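You operate a simulated robot arm through the tools that you are given. There is no shell and no other tool.

You run a simulated robot arm. Do the job below in one go: nothing can be reset, and whatever is moved stays where it is left.

TASK
Shut the air, bleed to nought, slacken the packing, free the clamp.
Fine: stick pump in the stand; in that order.

The check looks at the end state, three seconds after you hand in, the way a careful person would. Anything else that was tipped, shoved, dropped, spilled or broken makes it a failure.

THE ROBOT
A 7-joint arm with a three-finger gripper, fixed in place. Base frame: the origin is at the foot of the arm, x ahead of it, y to its left, z up. Units: mm, degrees, N and s.
Its first joint turns from -166.0 to 166.0 degrees. Payload 2.69 kg.
The tool frame sits at the grasp point between the pads (the TCP): z along the fingers, y along the line on which they close. The tips reach 30 mm beyond it. The gripper opens to 128 mm. The gripper's body begins 117 mm behind the TCP.
Orientation is that of the tool frame in the base frame, as [roll, pitch, yaw] about the fixed x, y, z axes, in that order (R = Rz(yaw) Ry(pitch) Rx(roll)). With the fingers straight down and closing along the base's y, the tool's x points along the base's -x, its y along +y and its z along -z.

THE INTERFACE
- The arm moves only by the tool step_arm. Its argument "commands" is a list of rows, each an object of numbers (a shift or turn left out is 0, a gripper value left out holds the last): "tx", "ty", "tz": the shift along the base's x, y, z in mm; "wx", "wy", "wz": the turn, a rotation vector about the base's x, y, z in degrees; "jaw": the gripper command, from -1 (fully open) to 1 (shut), values between in proportion. In form: [{"tx": .., "ty": .., "tz": .., "wx": .., "wy": .., "wz": .., "jaw": ..}, ...]. A call has 1 to 20 rows; each row shifts and turns the commanded pose from where the row before left it. Each row takes 0.2 s and may step no farther than 50 mm and 8.6 degrees from the row before; otherwise, or with a gripper value out of range, the whole call is refused. A pose out of reach is approached as far as the arm can. The call stops where the force on the tool passes 50 N (or 10 N more than at its start, if that is more) or the arm is blocked; 0.2 s more then pass. The fingers move at their own pace and stop on an object; they squeeze with about 33 N. The grip force told is the motor's: it shows also when the fingers shut on nothing. Time passes only in rows, and 0.2 s behind the last, so rows that do not move let the fingers close. The reply holds the time, the measured pose of the TCP, the force on the tool along the base axes, the opening and the grip force, in the units named above and with some noise, with the torque about the TCP (base axes, N m) and any sound that the robot's microphone picked up.
- Cameras (640 x 400 px; columns grow to the right, rows downward): "scene" is fixed at [51.7, 500.7, 1570.3]; the picture's right is [-0.64, -0.77, 0.00], its down [-0.27, 0.22, -0.94] and it looks along [0.72, -0.60, -0.35] (base axes); focal length 316 px, centre (320, 200). "wrist" rides on the gripper at [58, 54, -131] in the tool frame; the picture's right is [-0.68, 0.74, 0.00], its down [-0.62, -0.57, -0.55] and it looks along [-0.40, -0.37, 0.84] (tool axes); focal length 234 px, centre (320, 200). There is no depth. A picture from a camera that has moved, and an enlarged one, comes with that camera's place and axes in the base frame and with its lens.
- snapshot(camera): a new picture of that camera. No time passes.
- move_column(by): slides the trunk up (or, below 0, down) by that many mm; the arm rides with it, the base frame stays. It gives what a move gives, with no picture.
- zoom(camera, box): a new picture of the part [left, top, right, bottom] of that camera's present view, enlarged. No time passes.
- hand_in(): hands the job in; it is judged then, once.

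Places have to be worked out from the pictures, the camera data and where the tool is seen. Open the gripper and draw the arm clear of the work before you hand the job in, unless the task says otherwise.

The tools are called after "Call:" by a JSON object that holds its "name" and its "arguments". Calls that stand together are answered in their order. step_arm: Moves the arm, as the interface text tells. Its arguments: {"type":"object","properties":{"commands":{"type":"array"}},"required":["commands"]} The other tools are called the same way: move_column (by) slides the trunk up or down; snapshot (camera) takes a picture; zoom (camera, box) takes an enlarged picture of a part of a camera's view; hand_in () hands the job in.

At the start:

```text
clock: 0.0
tool_pos: [631.0, -204.0, 1357.4]
orientation: [-179.9, 0.0, -179.9]
ft_force: [-0.1, 0.5, 0.0]
wrist_torque: [0.01, 0.01, -0.02]
grip_width: 127.9
gripper_force: 0.0
trunk travel left (down, up): [-225.0, 125.0]
```

scene: 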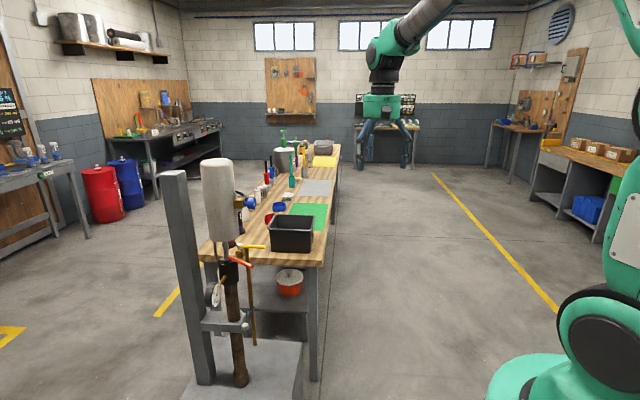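
wrist: 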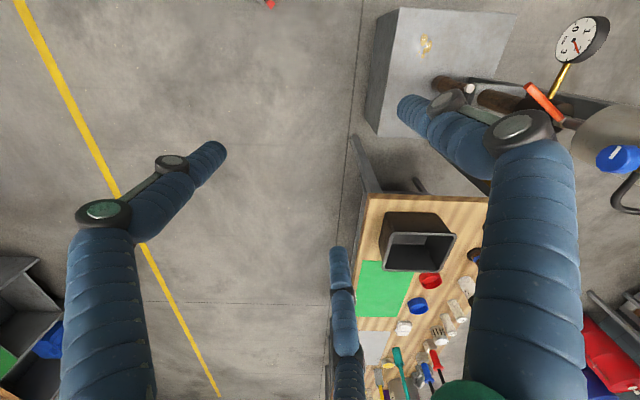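

The scene shows a pump on a stand with handles and a gauge; I need close-ups before doing anything. I zoom in on the stand with both cameras.

Call:
{"name": "zoom", "arguments": {"camera": "scene", "box": [150, 150, 310, 250]}}

Call:
{"name": "zoom", "arguments": {"camera": "scene", "box": [150, 230, 310, 400]}}

Call:
{"name": "zoom", "arguments": {"camera": "wrist", "box": [360, 0, 640, 220]}}

Call:
{"name": "zoom", "arguments": {"camera": "scene", "box": [180, 130, 350, 270]}}

```text
4.00 times, centred on (230, 200) of scene
camera zoom: at [51.7, 500.7, 1570.3], right [-0.64, -0.77, 0.0], down [-0.27, 0.22, -0.94], along [0.72, -0.6, -0.35], focal length 1264 px, centre (680, 200)
```

zoom: 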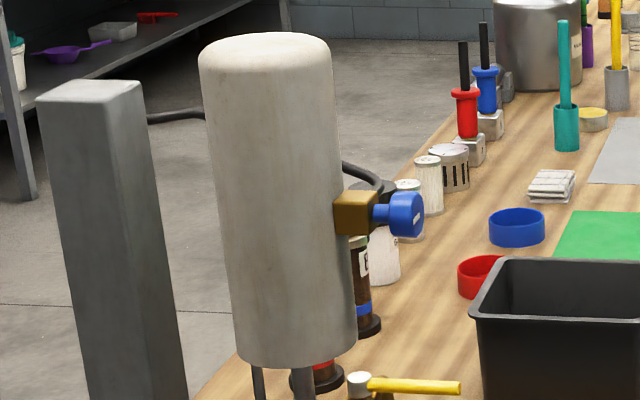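

```text
2.35 times, centred on (230, 315) of scene
camera zoom: at [51.7, 500.7, 1570.3], right [-0.64, -0.77, 0.0], down [-0.27, 0.22, -0.94], along [0.72, -0.6, -0.35], focal length 744 px, centre (532, -71)
```

zoom: 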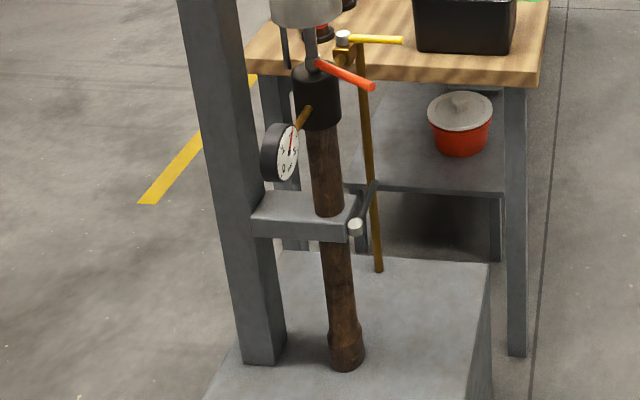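

```text
1.82 times, centred on (500, 110) of wrist
camera zoom: at [572.3, -152.4, 1488.2], right [0.68, 0.74, 0.0], down [0.62, -0.56, 0.55], along [0.4, -0.37, -0.84], focal length 426 px, centre (-7, 364)
```

zoom: 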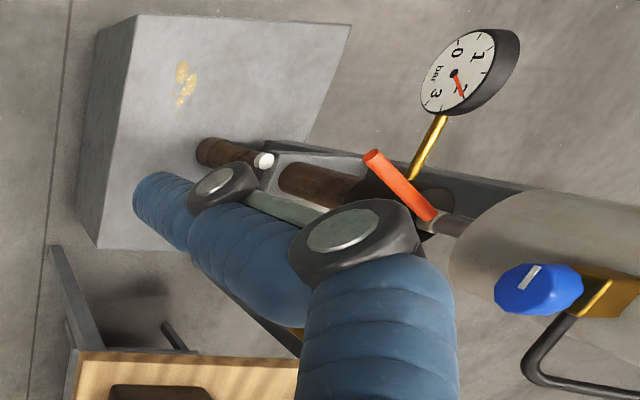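

```text
2.86 times, centred on (265, 200) of scene
camera zoom: at [51.7, 500.7, 1570.3], right [-0.64, -0.77, 0.0], down [-0.27, 0.22, -0.94], along [0.72, -0.6, -0.35], focal length 903 px, centre (477, 200)
```

zoom: 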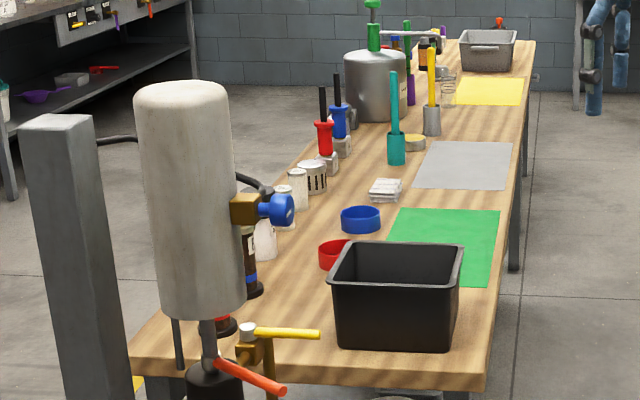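

Triangulating the two views gives rough places: blue knob about [933, 58, 1197] facing (-0.68, -0.73, 0), orange handle from [994, 128, 995] to [885, 97, 997], gauge about [898, 221, 937], and white clamp tip about [956, 112, 702]. I take tighter zooms to see the marks and mechanisms.

Call:
{"name": "zoom", "arguments": {"camera": "wrist", "box": [560, 120, 640, 220]}}

Call:
{"name": "zoom", "arguments": {"camera": "wrist", "box": [530, 0, 630, 70]}}

Call:
{"name": "zoom", "arguments": {"camera": "scene", "box": [200, 230, 290, 290]}}

Call:
{"name": "zoom", "arguments": {"camera": "scene", "box": [190, 290, 280, 350]}}

Call:
{"name": "zoom", "arguments": {"camera": "scene", "box": [220, 185, 270, 220]}}

Call:
{"name": "zoom", "arguments": {"camera": "wrist", "box": [380, 60, 600, 160]}}

```text
4.00 times, centred on (600, 170) of wrist
camera zoom: at [572.3, -152.4, 1488.2], right [0.68, 0.74, 0.0], down [0.62, -0.56, 0.55], along [0.4, -0.37, -0.84], focal length 937 px, centre (-800, 320)
```

zoom: 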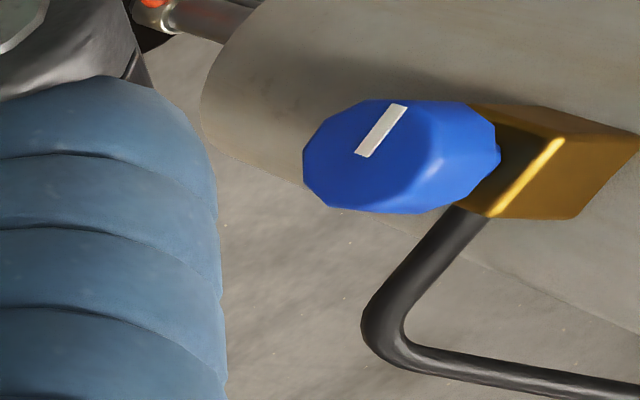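

```text
5.71 times, centred on (580, 35) of wrist
camera zoom: at [572.3, -152.4, 1488.2], right [0.68, 0.74, 0.0], down [0.62, -0.56, 0.55], along [0.4, -0.37, -0.84], focal length 1338 px, centre (-1166, 1143)
```

zoom: 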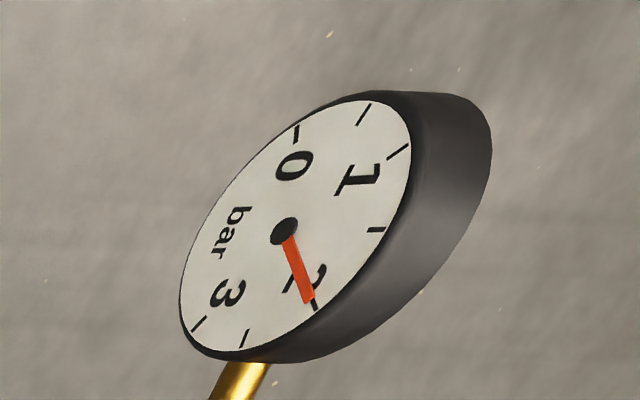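

```text
6.67 times, centred on (245, 260) of scene
camera zoom: at [51.7, 500.7, 1570.3], right [-0.64, -0.77, 0.0], down [-0.27, 0.22, -0.94], along [0.72, -0.6, -0.35], focal length 2106 px, centre (820, -200)
```

zoom: 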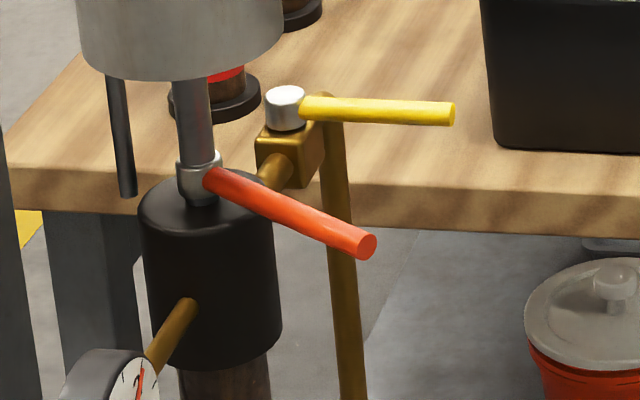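

```text
6.67 times, centred on (235, 320) of scene
camera zoom: at [51.7, 500.7, 1570.3], right [-0.64, -0.77, 0.0], down [-0.27, 0.22, -0.94], along [0.72, -0.6, -0.35], focal length 2106 px, centre (887, -600)
```

zoom: 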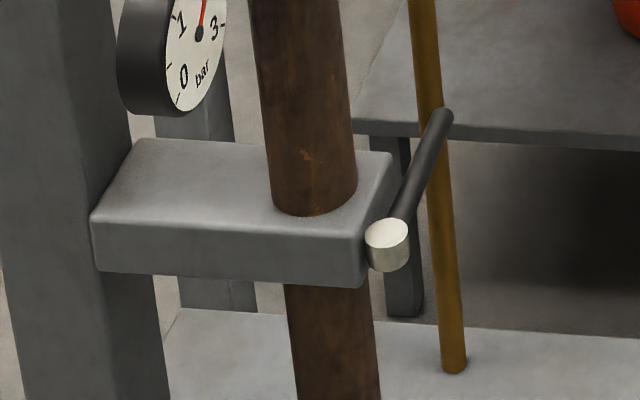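

```text
11.43 times, centred on (245, 202) of scene
camera zoom: at [51.7, 500.7, 1570.3], right [-0.64, -0.77, 0.0], down [-0.27, 0.22, -0.94], along [0.72, -0.6, -0.35], focal length 3611 px, centre (1177, 171)
```

zoom: 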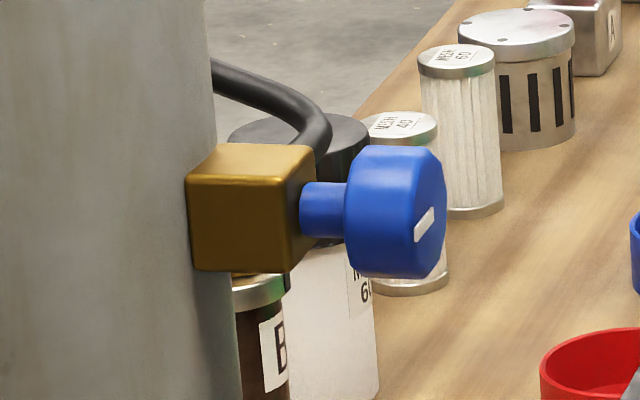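

```text
2.91 times, centred on (490, 110) of wrist
camera zoom: at [572.3, -152.4, 1488.2], right [0.68, 0.74, 0.0], down [0.62, -0.56, 0.55], along [0.4, -0.37, -0.84], focal length 681 px, centre (-174, 462)
```

zoom: 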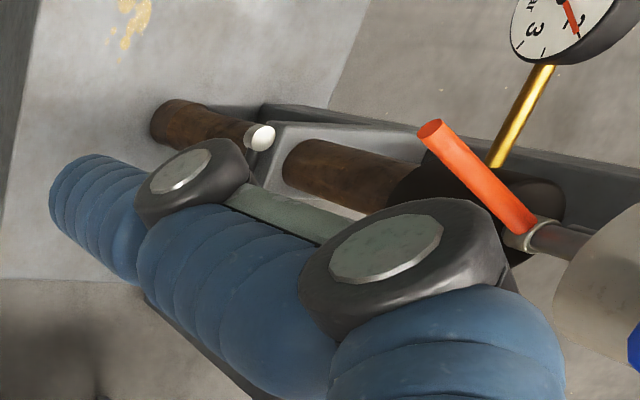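

The mechanism is clear. The blue knob is the air valve on the motor, the yellow lever is the bleed valve, the orange bar is on the packing gland and the lever on the bracket is the clamp; the gauge reads about 2 bar. I tip the tool to horizontal, well clear of the pump, to get a better view.

Call:
{"name": "step_arm", "arguments": {"commands": [{"wy": -8.18, "tz": -14}, {"wy": -8.18, "tz": -14}, {"wy": -8.18, "tz": -14}, {"wy": -8.18, "tz": -14}, {"wy": -8.18, "tz": -14}, {"wy": -8.18, "tz": -14}, {"wy": -8.18, "tz": -14}, {"wy": -8.18, "tz": -14}, {"wy": -8.18, "tz": -14}, {"wy": -8.18, "tz": -14}, {"wy": -8.18, "tz": -14}, {}]}}

Call:
{"name": "snapshot", "arguments": {"camera": "scene"}}

Call:
{"name": "snapshot", "arguments": {"camera": "wrist"}}

```text
clock: 2.6
tool_pos: [632.8, -206.1, 1202.3]
orientation: [-152.0, 89.9, -152.2]
ft_force: [1.0, -0.2, -0.9]
wrist_torque: [0.02, -0.05, 0.04]
grip_width: 127.8
gripper_force: 0.1
trunk travel left (down, up): [-225.0, 125.0]
```

```text
taken
```

scene: 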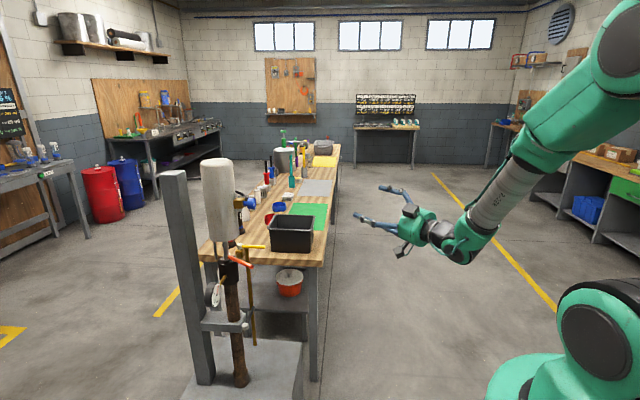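

```text
taken
camera wrist: at [501.2, -153.4, 1143.8], right [0.0, 0.74, 0.68], down [-0.55, -0.57, 0.62], along [0.84, -0.37, 0.4], focal length 234 px, centre (320, 200)
```

wrist: 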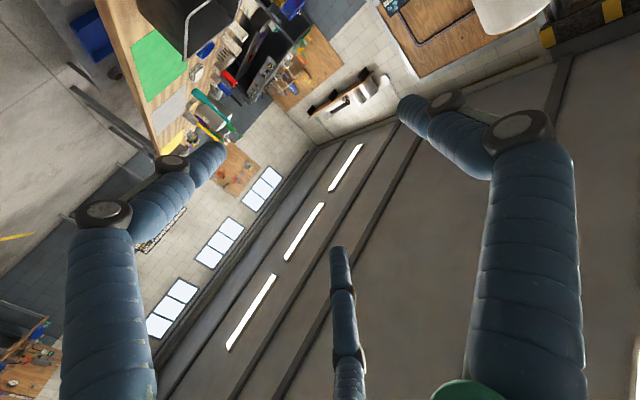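

The tool is now horizontal, but the wrist camera sits beneath it and looks up. I look at the gripper itself to learn its shape.

Call:
{"name": "zoom", "arguments": {"camera": "scene", "box": [340, 170, 500, 270]}}

```text
4.00 times, centred on (420, 220) of scene
camera zoom: at [51.7, 500.7, 1570.3], right [-0.64, -0.77, 0.0], down [-0.27, 0.22, -0.94], along [0.72, -0.6, -0.35], focal length 1264 px, centre (-80, 120)
```

zoom: 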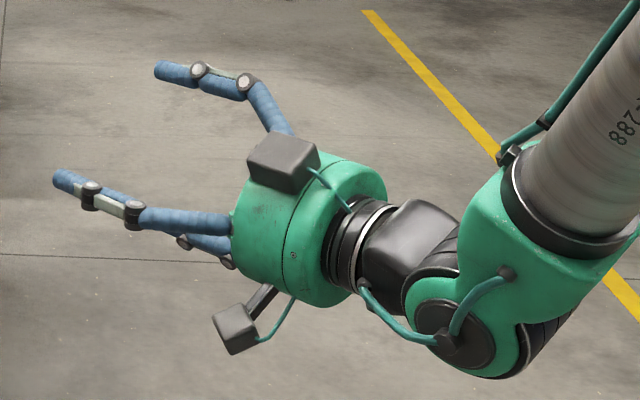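

The hand is round with two long fingers and the camera boxes on its rim. I yaw the tool to face the knob along (0.69, 0.72, 0), then roll it about its own axis by -90° first to see how far it can turn.

Call:
{"name": "step_arm", "arguments": {"commands": [{"wz": 7.7, "tx": 18, "ty": 10}, {"wz": 7.7, "tx": 18, "ty": 10}, {"wz": 7.7, "tx": 18, "ty": 10}, {"wz": 7.7, "tx": 18, "ty": 10}, {"wz": 7.7, "tx": 18, "ty": 10}, {"wz": 7.7, "tx": 18, "ty": 10}, {"wx": -5.9, "wy": -6.15}, {"wx": -5.9, "wy": -6.15}, {"wx": -5.9, "wy": -6.15}, {"wx": -5.9, "wy": -6.15}, {"wx": -5.9, "wy": -6.15}, {"wx": -5.9, "wy": -6.15}, {"wx": -5.9, "wy": -6.15}, {"wx": -5.9, "wy": -6.15}, {"wx": -5.9, "wy": -6.15}, {"wx": -5.9, "wy": -6.15}, {}]}}

Call:
{"name": "snapshot", "arguments": {"camera": "wrist"}}

Call:
{"name": "snapshot", "arguments": {"camera": "scene"}}

```text
clock: 6.2
tool_pos: [876.9, -245.5, 1351.1]
orientation: [-91.0, 23.1, -43.1]
ft_force: [0.1, -0.5, 0.6]
wrist_torque: [-0.04, 0.0, -0.05]
grip_width: 127.9
gripper_force: 0.0
out of reach, approached as far as the arm can: row 11, 12, 13, 14, 15, 16
trunk travel left (down, up): [-225.0, 125.0]
```

```text
taken
camera wrist: at [810.6, -364.0, 1281.5], right [-0.67, 0.61, -0.41], down [-0.62, -0.16, 0.77], along [0.41, 0.77, 0.49], focal length 234 px, centre (320, 200)
```

wrist: 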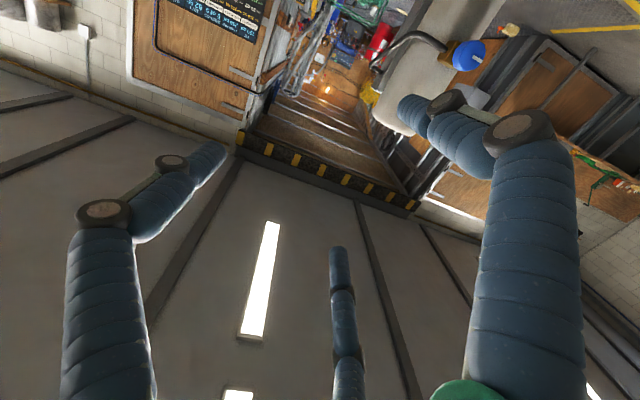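

```text
taken
```

scene: 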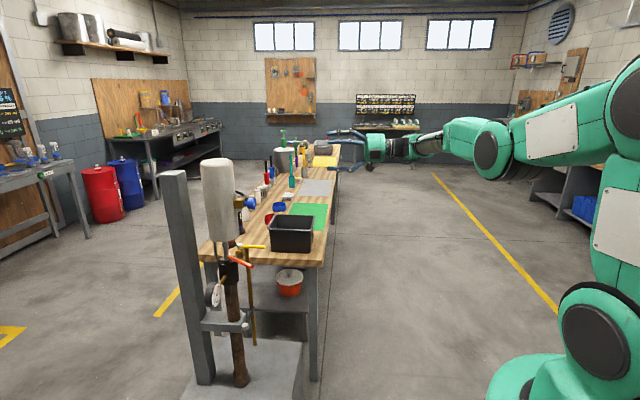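

The roll in that direction hit a joint limit, so the arm drifted to a compromise pose in free space away from the pump. I undo the roll step by step and check that the arm comes back.

Call:
{"name": "step_arm", "arguments": {"commands": [{"wx": 5.9, "wy": 6.15}, {"wx": 5.9, "wy": 6.15}, {"wx": 5.9, "wy": 6.15}, {"wx": 5.9, "wy": 6.15}, {"wx": 5.9, "wy": 6.15}, {"wx": 5.9, "wy": 6.15}, {"wx": 5.9, "wy": 6.15}, {"wx": 5.9, "wy": 6.15}, {"wx": 5.9, "wy": 6.15}, {"wx": 5.9, "wy": 6.15}, {}, {}]}}

Call:
{"name": "snapshot", "arguments": {"camera": "scene"}}

```text
clock: 8.8
tool_pos: [877.3, -245.4, 1351.1]
orientation: [87.2, 71.6, 134.3]
ft_force: [0.1, 0.2, -0.6]
wrist_torque: [0.01, -0.02, -0.02]
grip_width: 128.0
gripper_force: 0.0
trunk travel left (down, up): [-225.0, 125.0]
```

```text
taken
```

scene: 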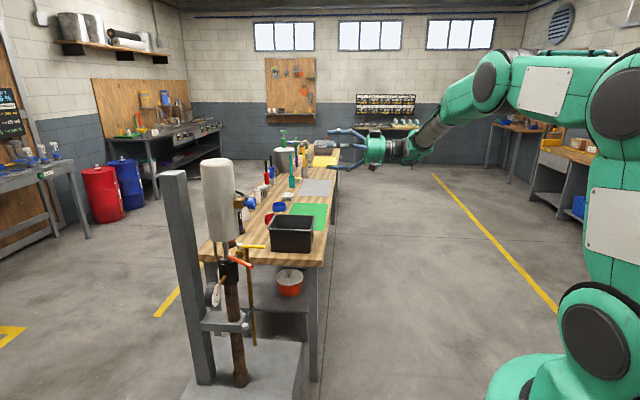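

Commands start from the measured pose, and the tool now points along (0.68, 0.73, 0.02) with a comfortable arm shape. I roll the other way in small batches, watching the reply for limits.

Call:
{"name": "step_arm", "arguments": {"commands": [{"wx": 5.8, "wy": 6.2}, {"wx": 5.8, "wy": 6.2}, {"wx": 5.8, "wy": 6.2}, {"wx": 5.8, "wy": 6.2}, {"wx": 5.8, "wy": 6.2}, {}]}}

Call:
{"name": "snapshot", "arguments": {"camera": "wrist"}}

```text
clock: 10.2
tool_pos: [877.2, -244.4, 1352.0]
orientation: [89.1, 29.1, 135.9]
ft_force: [0.2, 0.7, -0.1]
wrist_torque: [0.02, 0.02, 0.0]
grip_width: 128.1
gripper_force: 0.0
trunk travel left (down, up): [-225.0, 125.0]
```

```text
taken
camera wrist: at [730.9, -287.4, 1368.2], right [0.16, -0.17, 0.97], down [0.21, -0.96, -0.2], along [0.96, 0.24, -0.12], focal length 234 px, centre (320, 200)
```

wrist: 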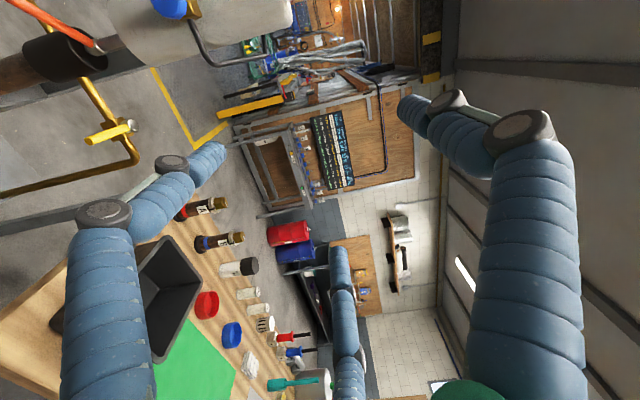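

The roll works in this direction. I continue it in the same way.

Call:
{"name": "step_arm", "arguments": {"commands": [{"wx": 5.8, "wy": 6.2}, {"wx": 5.8, "wy": 6.2}, {"wx": 5.8, "wy": 6.2}, {"wx": 5.8, "wy": 6.2}, {"wx": 5.8, "wy": 6.2}, {"wx": 5.8, "wy": 6.2}, {}]}}

Call:
{"name": "snapshot", "arguments": {"camera": "wrist"}}

```text
clock: 11.8
tool_pos: [879.3, -244.8, 1351.8]
orientation: [90.0, -21.8, 136.0]
ft_force: [0.2, 0.0, 1.0]
wrist_torque: [-0.02, 0.0, 0.01]
grip_width: 127.9
gripper_force: 0.0
trunk travel left (down, up): [-225.0, 125.0]
```

```text
taken
camera wrist: at [761.2, -315.7, 1423.1], right [0.65, -0.63, 0.43], down [-0.12, -0.64, -0.75], along [0.75, 0.44, -0.49], focal length 234 px, centre (320, 200)
```

wrist: 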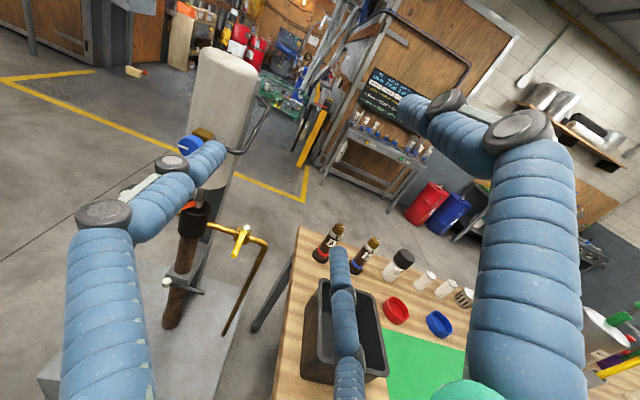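

This gives a good view of the whole pump. I zoom in on the pump, its levers and the board on the wall.

Call:
{"name": "zoom", "arguments": {"camera": "wrist", "box": [140, 40, 300, 200]}}

Call:
{"name": "zoom", "arguments": {"camera": "wrist", "box": [140, 180, 280, 340]}}

Call:
{"name": "zoom", "arguments": {"camera": "wrist", "box": [340, 50, 440, 130]}}

Call:
{"name": "zoom", "arguments": {"camera": "scene", "box": [0, 70, 60, 150]}}

```text
2.50 times, centred on (220, 120) of wrist
camera zoom: at [761.2, -315.7, 1423.1], right [0.65, -0.63, 0.43], down [-0.12, -0.64, -0.75], along [0.75, 0.44, -0.49], focal length 585 px, centre (570, 400)
```

zoom: 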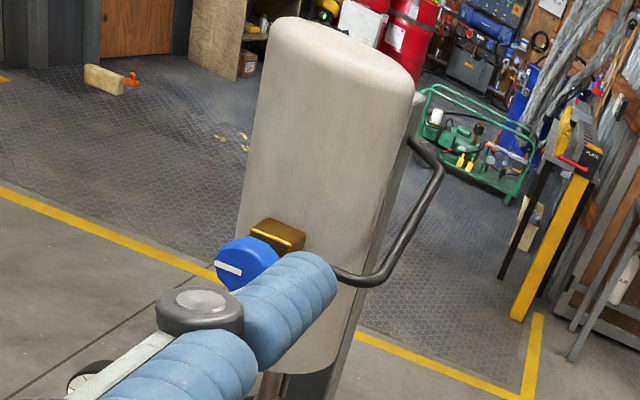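

```text
2.50 times, centred on (210, 260) of wrist
camera zoom: at [761.2, -315.7, 1423.1], right [0.65, -0.63, 0.43], down [-0.12, -0.64, -0.75], along [0.75, 0.44, -0.49], focal length 585 px, centre (595, 50)
```

zoom: 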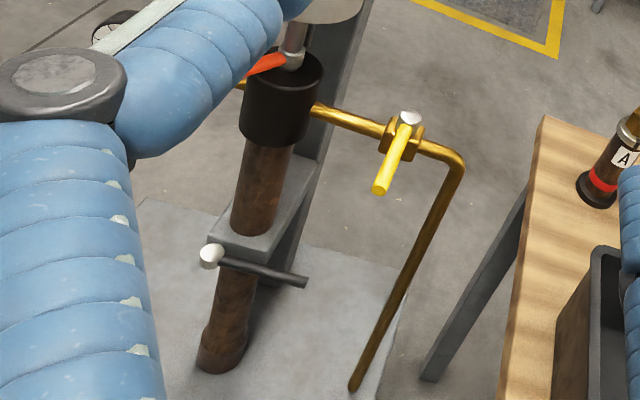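

```text
5.00 times, centred on (390, 90) of wrist
camera zoom: at [761.2, -315.7, 1423.1], right [0.65, -0.63, 0.43], down [-0.12, -0.64, -0.75], along [0.75, 0.44, -0.49], focal length 1171 px, centre (-30, 750)
```

zoom: 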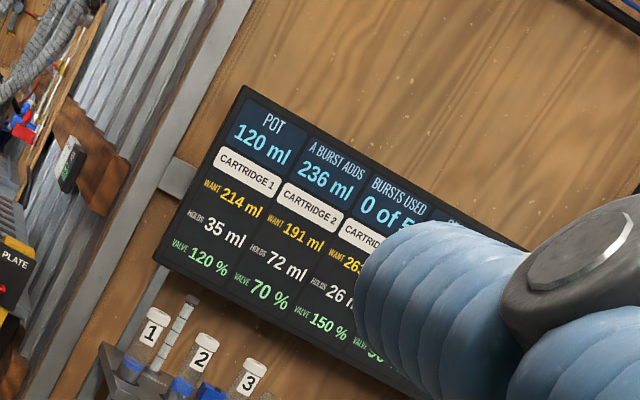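

```text
5.00 times, centred on (30, 110) of scene
camera zoom: at [51.7, 500.7, 1570.3], right [-0.64, -0.77, 0.0], down [-0.27, 0.22, -0.94], along [0.72, -0.6, -0.35], focal length 1580 px, centre (1770, 650)
```

zoom: 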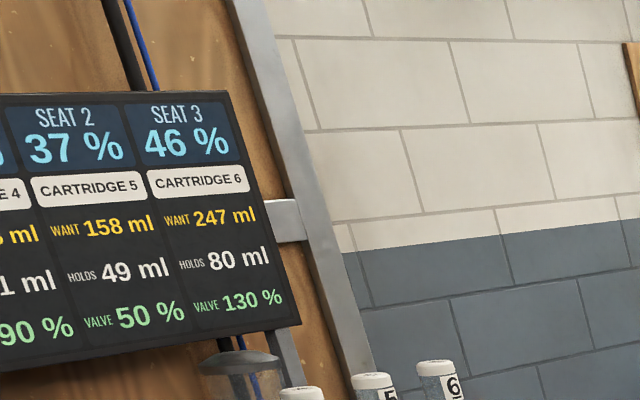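

The board concerns other equipment. The bleed lever stands across its pipe, so it is closed, and the clamp shows a white-capped bar on the bracket. I zoom in closer on each to understand which way they move.

Call:
{"name": "zoom", "arguments": {"camera": "wrist", "box": [150, 260, 220, 310]}}

Call:
{"name": "zoom", "arguments": {"camera": "scene", "box": [225, 300, 265, 335]}}

Call:
{"name": "zoom", "arguments": {"camera": "wrist", "box": [205, 205, 265, 255]}}

Call:
{"name": "zoom", "arguments": {"camera": "wrist", "box": [165, 115, 245, 175]}}

Call:
{"name": "zoom", "arguments": {"camera": "wrist", "box": [160, 180, 240, 240]}}

```text
8.00 times, centred on (185, 285) of wrist
camera zoom: at [761.2, -315.7, 1423.1], right [0.65, -0.63, 0.43], down [-0.12, -0.64, -0.75], along [0.75, 0.44, -0.49], focal length 1873 px, centre (1400, -480)
```

zoom: 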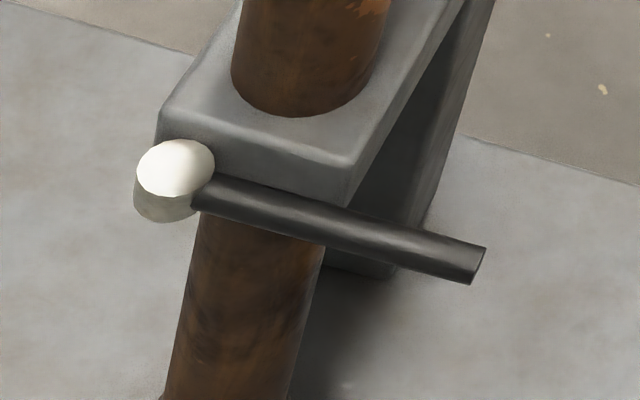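

```text
11.43 times, centred on (245, 318) of scene
camera zoom: at [51.7, 500.7, 1570.3], right [-0.64, -0.77, 0.0], down [-0.27, 0.22, -0.94], along [0.72, -0.6, -0.35], focal length 3611 px, centre (1177, -1143)
```

zoom: 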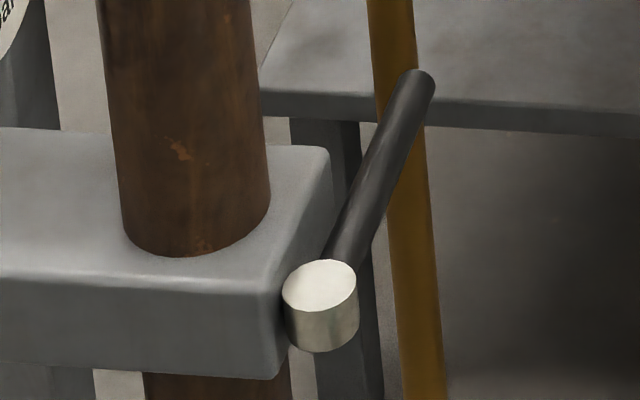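

```text
8.00 times, centred on (235, 230) of wrist
camera zoom: at [761.2, -315.7, 1423.1], right [0.65, -0.63, 0.43], down [-0.12, -0.64, -0.75], along [0.75, 0.44, -0.49], focal length 1873 px, centre (1000, -40)
```

zoom: 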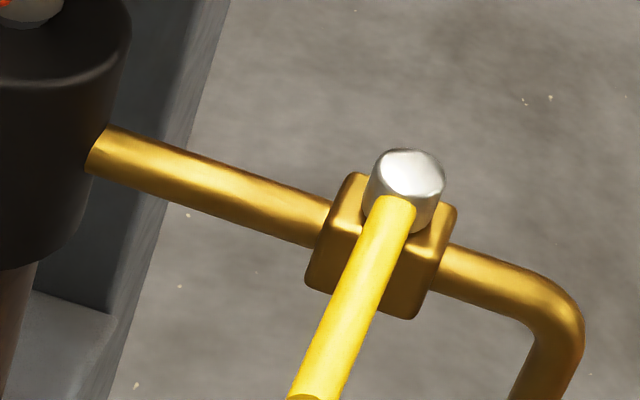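

```text
6.67 times, centred on (205, 145) of wrist
camera zoom: at [761.2, -315.7, 1423.1], right [0.65, -0.63, 0.43], down [-0.12, -0.64, -0.75], along [0.75, 0.44, -0.49], focal length 1561 px, centre (1087, 567)
```

zoom: 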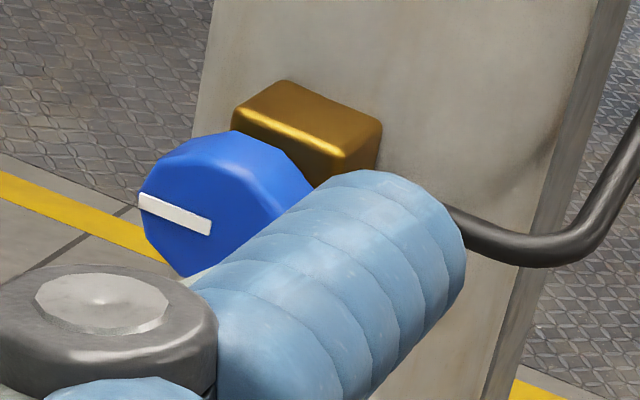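

```text
6.67 times, centred on (200, 210) of wrist
camera zoom: at [761.2, -315.7, 1423.1], right [0.65, -0.63, 0.43], down [-0.12, -0.64, -0.75], along [0.75, 0.44, -0.49], focal length 1561 px, centre (1120, 133)
```

zoom: 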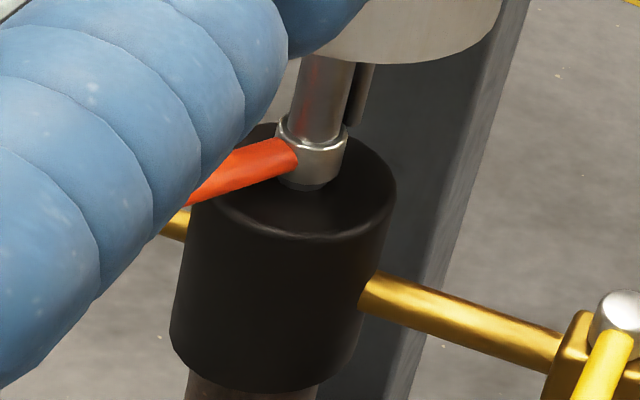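

I read the parts this way:
- Knob: the white mark points to 9 o'clock, along the hose, so the valve is open.
- Bleed lever: it pivots about a vertical stem.
- Clamp bar: it pivots about the vertical white hub and lies along the bracket's end.

The knob face is about [923, 51, 1201]. I move to 120 mm in front of it.

Call:
{"name": "step_arm", "arguments": {"commands": [{"tx": -6.5, "ty": 35, "tz": -25}, {"tx": -6.5, "ty": 35, "tz": -25}, {"tx": -6.5, "ty": 35, "tz": -25}, {"tx": -6.5, "ty": 35, "tz": -25}, {"tx": -6.5, "ty": 35, "tz": -25}, {"tx": -6.5, "ty": 35, "tz": -26}, {}]}}

Call:
{"name": "snapshot", "arguments": {"camera": "wrist"}}

Call:
{"name": "snapshot", "arguments": {"camera": "scene"}}

```text
clock: 13.4
tool_pos: [836.5, -32.6, 1200.3]
orientation: [89.9, -21.7, 136.0]
ft_force: [-0.4, 1.2, -0.3]
wrist_torque: [-0.02, 0.0, -0.01]
grip_width: 128.1
gripper_force: 0.1
trunk travel left (down, up): [-225.0, 125.0]
```

```text
taken
camera wrist: at [720.4, -103.4, 1271.0], right [0.65, -0.63, 0.43], down [-0.12, -0.65, -0.75], along [0.75, 0.44, -0.49], focal length 234 px, centre (320, 200)
```

wrist: 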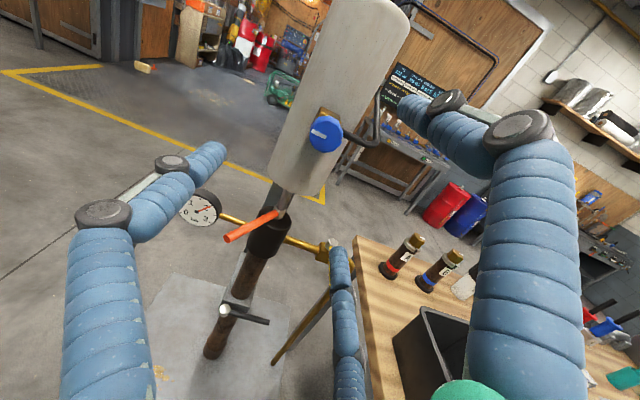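

```text
taken
```

scene: 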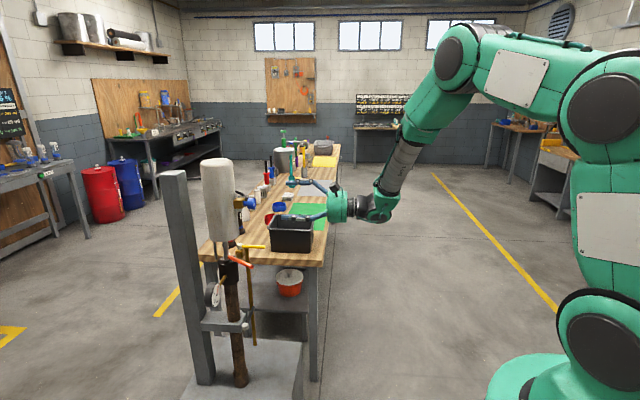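

The knob sits near the tool axis. I zoom in on the knob, the gauge, the levers and the clamp from this vantage to refine the geometry.

Call:
{"name": "zoom", "arguments": {"camera": "wrist", "box": [280, 95, 376, 165]}}

Call:
{"name": "zoom", "arguments": {"camera": "wrist", "box": [170, 180, 350, 290]}}

Call:
{"name": "zoom", "arguments": {"camera": "wrist", "box": [190, 270, 290, 370]}}

```text
5.71 times, centred on (328, 130) of wrist
camera zoom: at [720.4, -103.4, 1271.0], right [0.65, -0.63, 0.43], down [-0.12, -0.65, -0.75], along [0.75, 0.44, -0.49], focal length 1338 px, centre (274, 600)
```

zoom: 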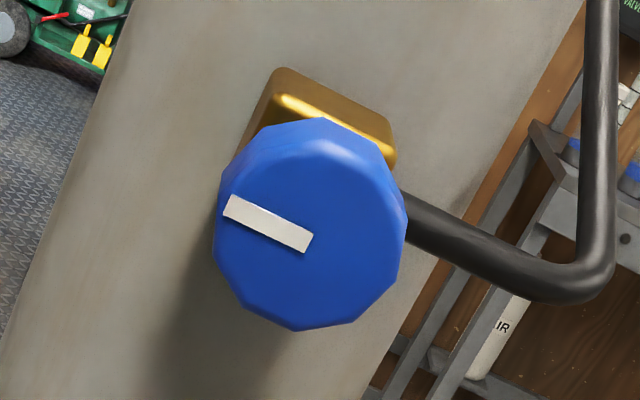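

```text
3.56 times, centred on (260, 235) of wrist
camera zoom: at [720.4, -103.4, 1271.0], right [0.65, -0.63, 0.43], down [-0.12, -0.65, -0.75], along [0.75, 0.44, -0.49], focal length 833 px, centre (533, 76)
```

zoom: 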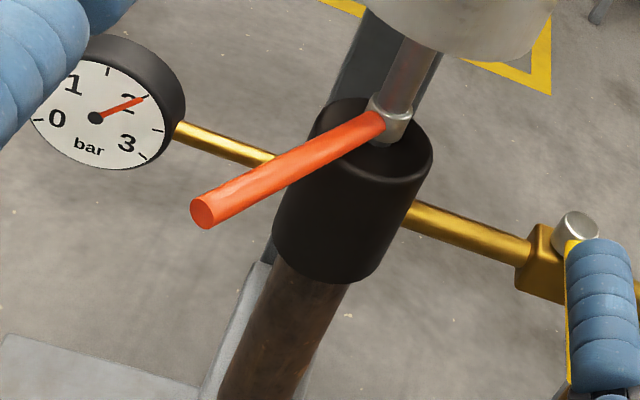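

```text
4.00 times, centred on (240, 320) of wrist
camera zoom: at [720.4, -103.4, 1271.0], right [0.65, -0.63, 0.43], down [-0.12, -0.65, -0.75], along [0.75, 0.44, -0.49], focal length 937 px, centre (640, -280)
```

zoom: 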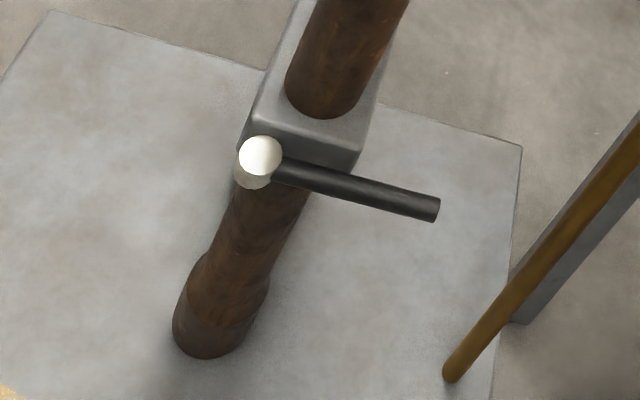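

The air knob is about 120 mm ahead of the TCP and offset about 6 mm to the right. I correct for that and advance 70 mm, which leaves the tips still short of the face.

Call:
{"name": "step_arm", "arguments": {"commands": [{"tx": 18, "ty": 15}, {"tx": 18, "ty": 15}, {"tx": 17, "ty": 16}, {}]}}

Call:
{"name": "snapshot", "arguments": {"camera": "wrist"}}

Call:
{"name": "zoom", "arguments": {"camera": "wrist", "box": [270, 100, 390, 190]}}

Call:
{"name": "zoom", "arguments": {"camera": "scene", "box": [220, 160, 320, 240]}}

```text
clock: 14.4
tool_pos: [891.2, 13.1, 1199.9]
orientation: [89.9, -21.8, 136.0]
ft_force: [0.9, 0.6, 0.5]
wrist_torque: [0.0, 0.0, -0.02]
grip_width: 127.8
gripper_force: 0.1
trunk travel left (down, up): [-225.0, 125.0]
```

```text
taken
camera wrist: at [774.7, -59.0, 1271.1], right [0.65, -0.63, 0.43], down [-0.12, -0.65, -0.75], along [0.75, 0.44, -0.49], focal length 234 px, centre (320, 200)
```

wrist: 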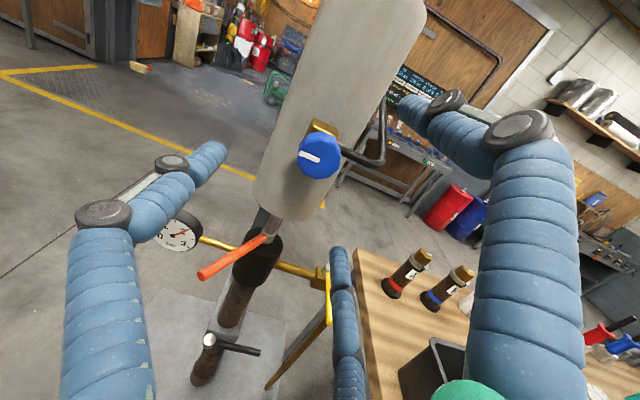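

```text
4.44 times, centred on (330, 145) of wrist
camera zoom: at [774.7, -59.0, 1271.1], right [0.65, -0.63, 0.43], down [-0.12, -0.65, -0.75], along [0.75, 0.44, -0.49], focal length 1041 px, centre (276, 444)
```

zoom: 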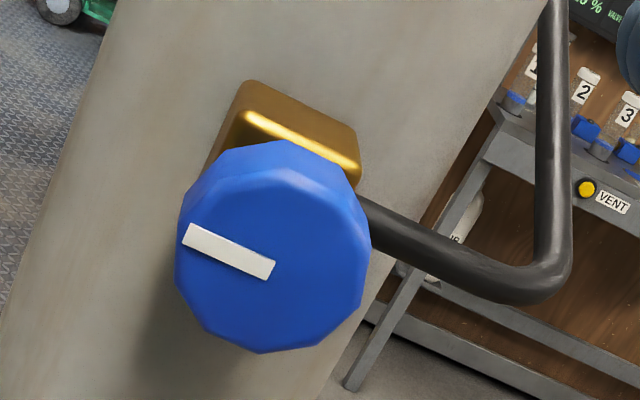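

```text
5.00 times, centred on (270, 200) of scene
camera zoom: at [51.7, 500.7, 1570.3], right [-0.64, -0.77, 0.0], down [-0.27, 0.22, -0.94], along [0.72, -0.6, -0.35], focal length 1580 px, centre (570, 200)
```

zoom: 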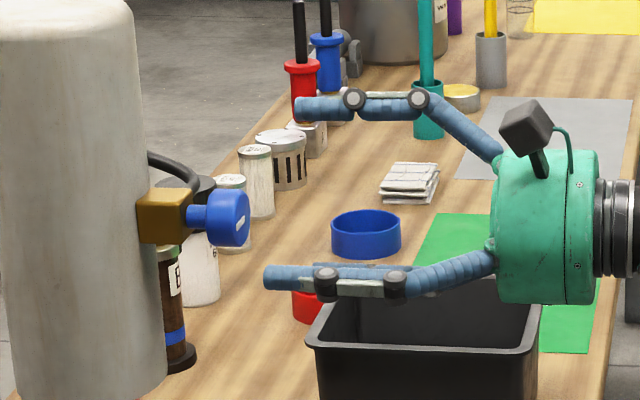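

The knob is within about 2 mm of the tool axis and about 50 mm ahead. I advance 42 mm so the tips straddle the knob without touching the brass block, then close on it.

Call:
{"name": "step_arm", "arguments": {"commands": [{"tx": 9.7, "ty": 10.1}, {"tx": 9.7, "ty": 10.1}, {"tx": 9.7, "ty": 10.1}, {}]}}

Call:
{"name": "zoom", "arguments": {"camera": "wrist", "box": [220, 80, 420, 240]}}

Call:
{"name": "zoom", "arguments": {"camera": "scene", "box": [220, 160, 320, 240]}}

```text
clock: 15.4
tool_pos: [920.5, 41.4, 1201.4]
orientation: [90.0, -21.6, 136.1]
ft_force: [0.7, 0.1, -0.1]
wrist_torque: [0.01, -0.01, 0.02]
grip_width: 128.1
gripper_force: 0.0
trunk travel left (down, up): [-225.0, 125.0]
```

```text
2.50 times, centred on (320, 160) of wrist
camera zoom: at [803.4, -29.1, 1271.8], right [0.65, -0.63, 0.43], down [-0.12, -0.65, -0.75], along [0.75, 0.44, -0.49], focal length 585 px, centre (320, 300)
```

zoom: 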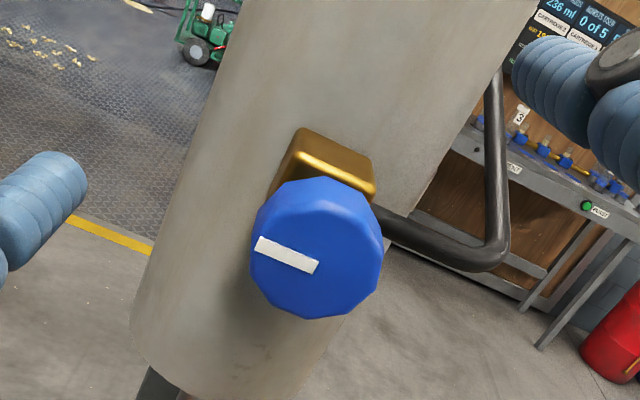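

```text
5.00 times, centred on (270, 200) of scene
camera zoom: at [51.7, 500.7, 1570.3], right [-0.64, -0.77, 0.0], down [-0.27, 0.22, -0.94], along [0.72, -0.6, -0.35], focal length 1580 px, centre (570, 200)
```

zoom: 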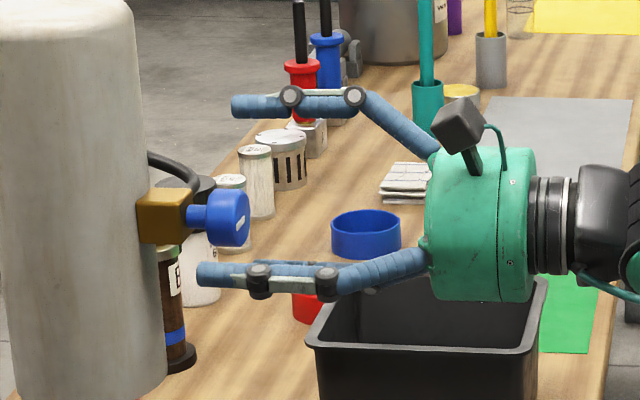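

The face centre is about 10 mm ahead of the TCP and centred within 2 mm. I back off 4 mm to stay clear of the block and close the fingers on the knob.

Call:
{"name": "step_arm", "arguments": {"commands": [{"tx": -2.8, "ty": -2.9}, {"jaw": 0.3}, {"jaw": 0.5}, {"jaw": 1.0}, {"jaw": 1.0}, {"jaw": 1.0}]}}

Call:
{"name": "snapshot", "arguments": {"camera": "wrist"}}

Call:
{"name": "zoom", "arguments": {"camera": "scene", "box": [220, 160, 320, 240]}}

```text
clock: 16.8
tool_pos: [917.3, 39.9, 1199.5]
orientation: [89.9, -21.8, 136.1]
ft_force: [-4.7, 1.4, -2.7]
wrist_torque: [-0.01, 0.02, 0.28]
grip_width: 37.1
gripper_force: 45.2
trunk travel left (down, up): [-225.0, 125.0]
```

```text
taken
camera wrist: at [800.5, -31.3, 1271.4], right [0.65, -0.63, 0.43], down [-0.12, -0.65, -0.75], along [0.75, 0.44, -0.49], focal length 234 px, centre (320, 200)
```

wrist: 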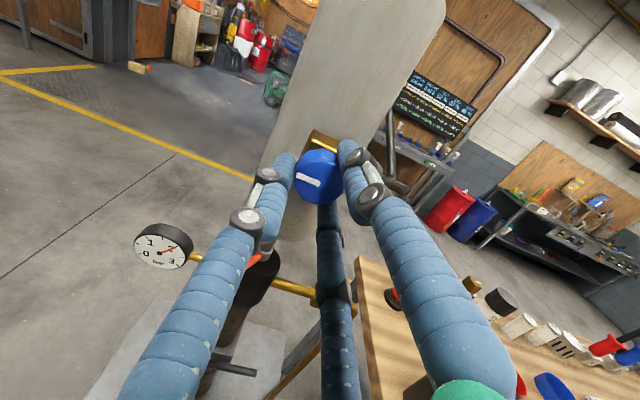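

```text
5.00 times, centred on (270, 200) of scene
camera zoom: at [51.7, 500.7, 1570.3], right [-0.64, -0.77, 0.0], down [-0.27, 0.22, -0.94], along [0.72, -0.6, -0.35], focal length 1580 px, centre (570, 200)
```

zoom: 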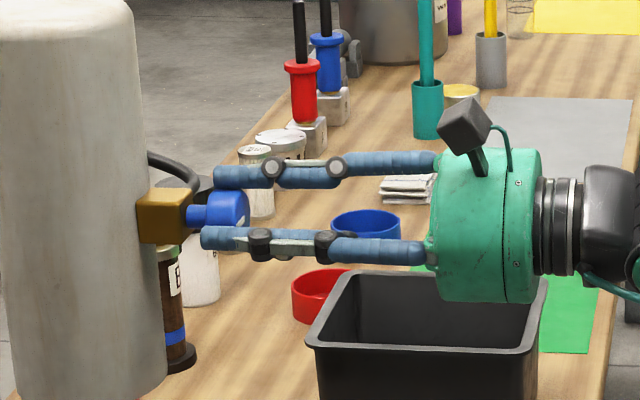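

The grip is firm at 37 mm width. I turn the knob clockwise as seen from the front, which is positive about the tool axis, by a small amount first to feel the torque.

Call:
{"name": "step_arm", "arguments": {"commands": [{"wx": 5.55, "wy": 5.76}, {"wx": 5.55, "wy": 5.76}, {}]}}

Call:
{"name": "snapshot", "arguments": {"camera": "wrist"}}

```text
clock: 17.6
tool_pos: [916.4, 40.0, 1200.8]
orientation: [90.0, -37.8, 136.2]
ft_force: [-9.9, 10.0, -3.2]
wrist_torque: [0.02, -0.04, 0.69]
grip_width: 37.1
gripper_force: 45.0
trunk travel left (down, up): [-225.0, 125.0]
```

```text
taken
camera wrist: at [815.7, -46.0, 1278.2], right [0.71, -0.68, 0.17], down [-0.28, -0.49, -0.82], along [0.65, 0.54, -0.54], focal length 234 px, centre (320, 200)
```

wrist: 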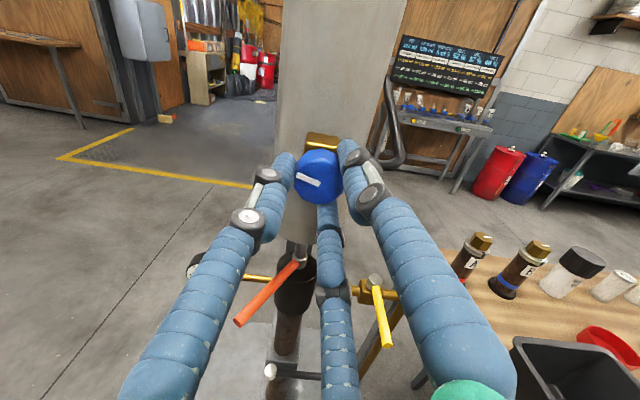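

The knob turns freely with the gripper, with only a sideways force of about 14 N from slight misalignment. I shift about 1.5 mm to relieve it and go on turning.

Call:
{"name": "step_arm", "arguments": {"commands": [{"tx": -1.0, "ty": 1.0}, {"wx": 5.55, "wy": 5.76}, {"wx": 5.55, "wy": 5.76}, {"wx": 5.55, "wy": 5.76}, {}]}}

Call:
{"name": "snapshot", "arguments": {"camera": "wrist"}}

```text
clock: 18.8
tool_pos: [916.4, 39.1, 1200.0]
orientation: [90.1, -61.8, 135.8]
ft_force: [-1.4, -2.3, -8.1]
wrist_torque: [-0.22, 0.22, -0.22]
grip_width: 37.0
gripper_force: 44.9
trunk travel left (down, up): [-225.0, 125.0]
```

```text
taken
camera wrist: at [839.3, -68.7, 1277.0], right [0.7, -0.67, -0.25], down [-0.53, -0.25, -0.81], along [0.48, 0.7, -0.53], focal length 234 px, centre (320, 200)
```

wrist: 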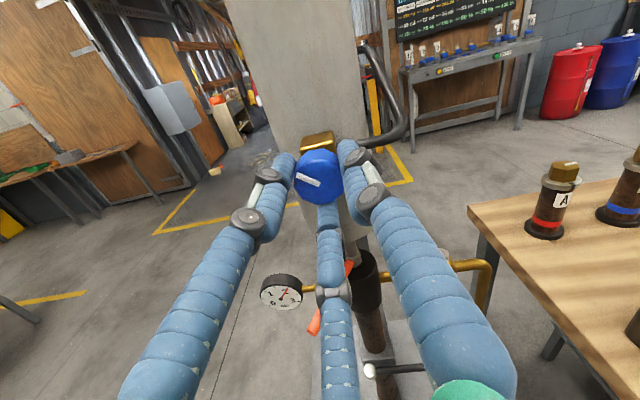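

Forces are small and the knob has turned about 40°. I continue.

Call:
{"name": "step_arm", "arguments": {"commands": [{"wx": 5.55, "wy": 5.76}, {"wx": 5.55, "wy": 5.76}, {"wx": 5.55, "wy": 5.76}, {"wx": 5.55, "wy": 5.76}, {}]}}

Call:
{"name": "snapshot", "arguments": {"camera": "wrist"}}

```text
clock: 20.0
tool_pos: [918.3, 39.2, 1200.6]
orientation: [-91.0, -86.3, -42.9]
ft_force: [-5.9, -5.2, -7.1]
wrist_torque: [-0.13, 0.15, 0.04]
grip_width: 37.0
gripper_force: 45.0
trunk travel left (down, up): [-225.0, 125.0]
```

```text
taken
camera wrist: at [866.6, -94.9, 1255.0], right [0.5, -0.48, -0.72], down [-0.82, 0.03, -0.58], along [0.3, 0.88, -0.38], focal length 234 px, centre (320, 200)
```

wrist: 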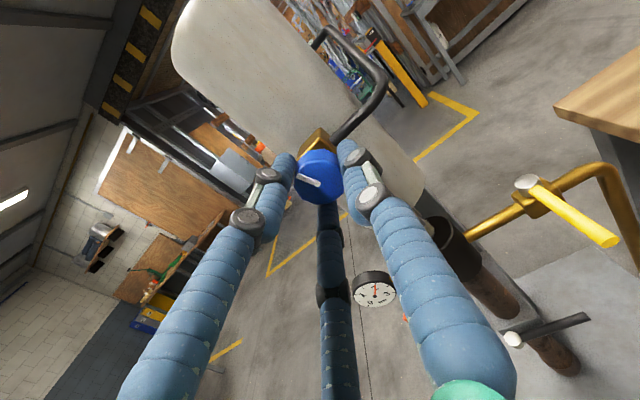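

The knob has turned about 72°. I go on to 90° and feel for a stop.

Call:
{"name": "step_arm", "arguments": {"commands": [{"wx": 5.55, "wy": 5.76}, {"wx": 5.55, "wy": 5.76}, {"wx": 1.4, "wy": 1.45}, {}]}}

Call:
{"name": "zoom", "arguments": {"camera": "scene", "box": [220, 160, 320, 240]}}

Call:
{"name": "snapshot", "arguments": {"camera": "wrist"}}

```text
clock: 21.0
tool_pos: [917.0, 40.0, 1200.7]
orientation: [-90.4, -68.3, -43.8]
ft_force: [-4.1, -4.1, -9.7]
wrist_torque: [-0.39, 0.06, -0.03]
grip_width: 36.9
gripper_force: 44.6
trunk travel left (down, up): [-225.0, 125.0]
```

```text
5.00 times, centred on (270, 200) of scene
camera zoom: at [51.7, 500.7, 1570.3], right [-0.64, -0.77, 0.0], down [-0.27, 0.22, -0.94], along [0.72, -0.6, -0.35], focal length 1580 px, centre (570, 200)
```

zoom: 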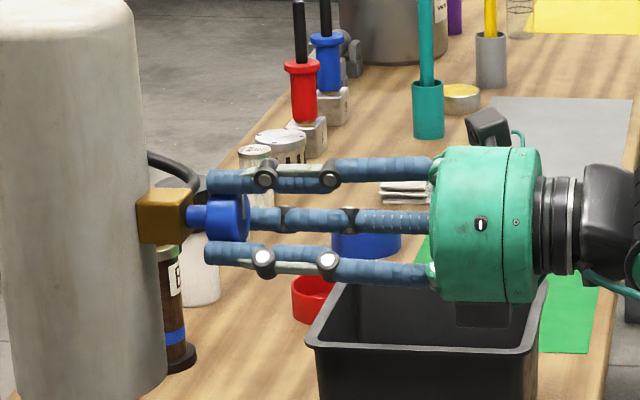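

```text
taken
camera wrist: at [876.8, -104.6, 1234.6], right [0.31, -0.3, -0.9], down [-0.92, 0.13, -0.36], along [0.22, 0.94, -0.24], focal length 234 px, centre (320, 200)
```

wrist: 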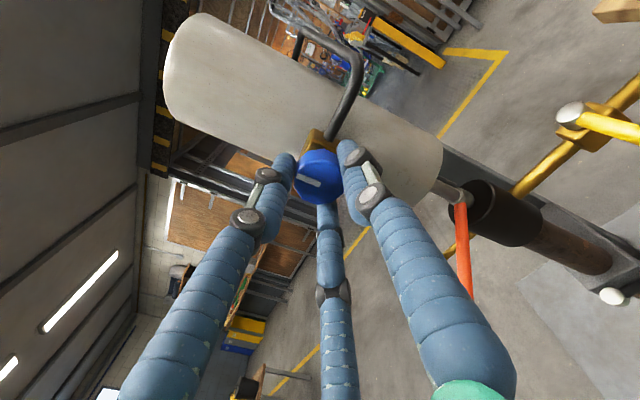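

The knob has turned 90°, the mark points up, and a slight counter-torque of about 0.2 N m has appeared. I try a few degrees more to confirm it is the stop.

Call:
{"name": "step_arm", "arguments": {"commands": [{"wx": 2.1, "wy": 2.2}, {}]}}

Call:
{"name": "snapshot", "arguments": {"camera": "wrist"}}

```text
clock: 21.6
tool_pos: [916.7, 40.1, 1200.0]
orientation: [-90.3, -65.1, -43.7]
ft_force: [-5.8, -4.2, -12.1]
wrist_torque: [-0.86, -0.09, 0.08]
grip_width: 36.8
gripper_force: 45.0
trunk travel left (down, up): [-225.0, 125.0]
```

```text
taken
camera wrist: at [878.1, -105.6, 1230.8], right [0.27, -0.27, -0.92], down [-0.94, 0.14, -0.32], along [0.22, 0.95, -0.21], focal length 234 px, centre (320, 200)
```

wrist: 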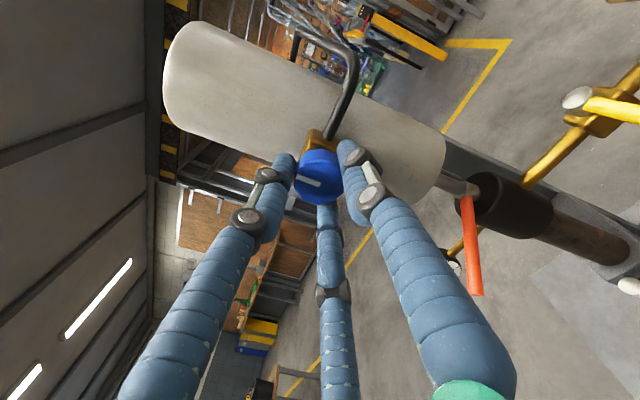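

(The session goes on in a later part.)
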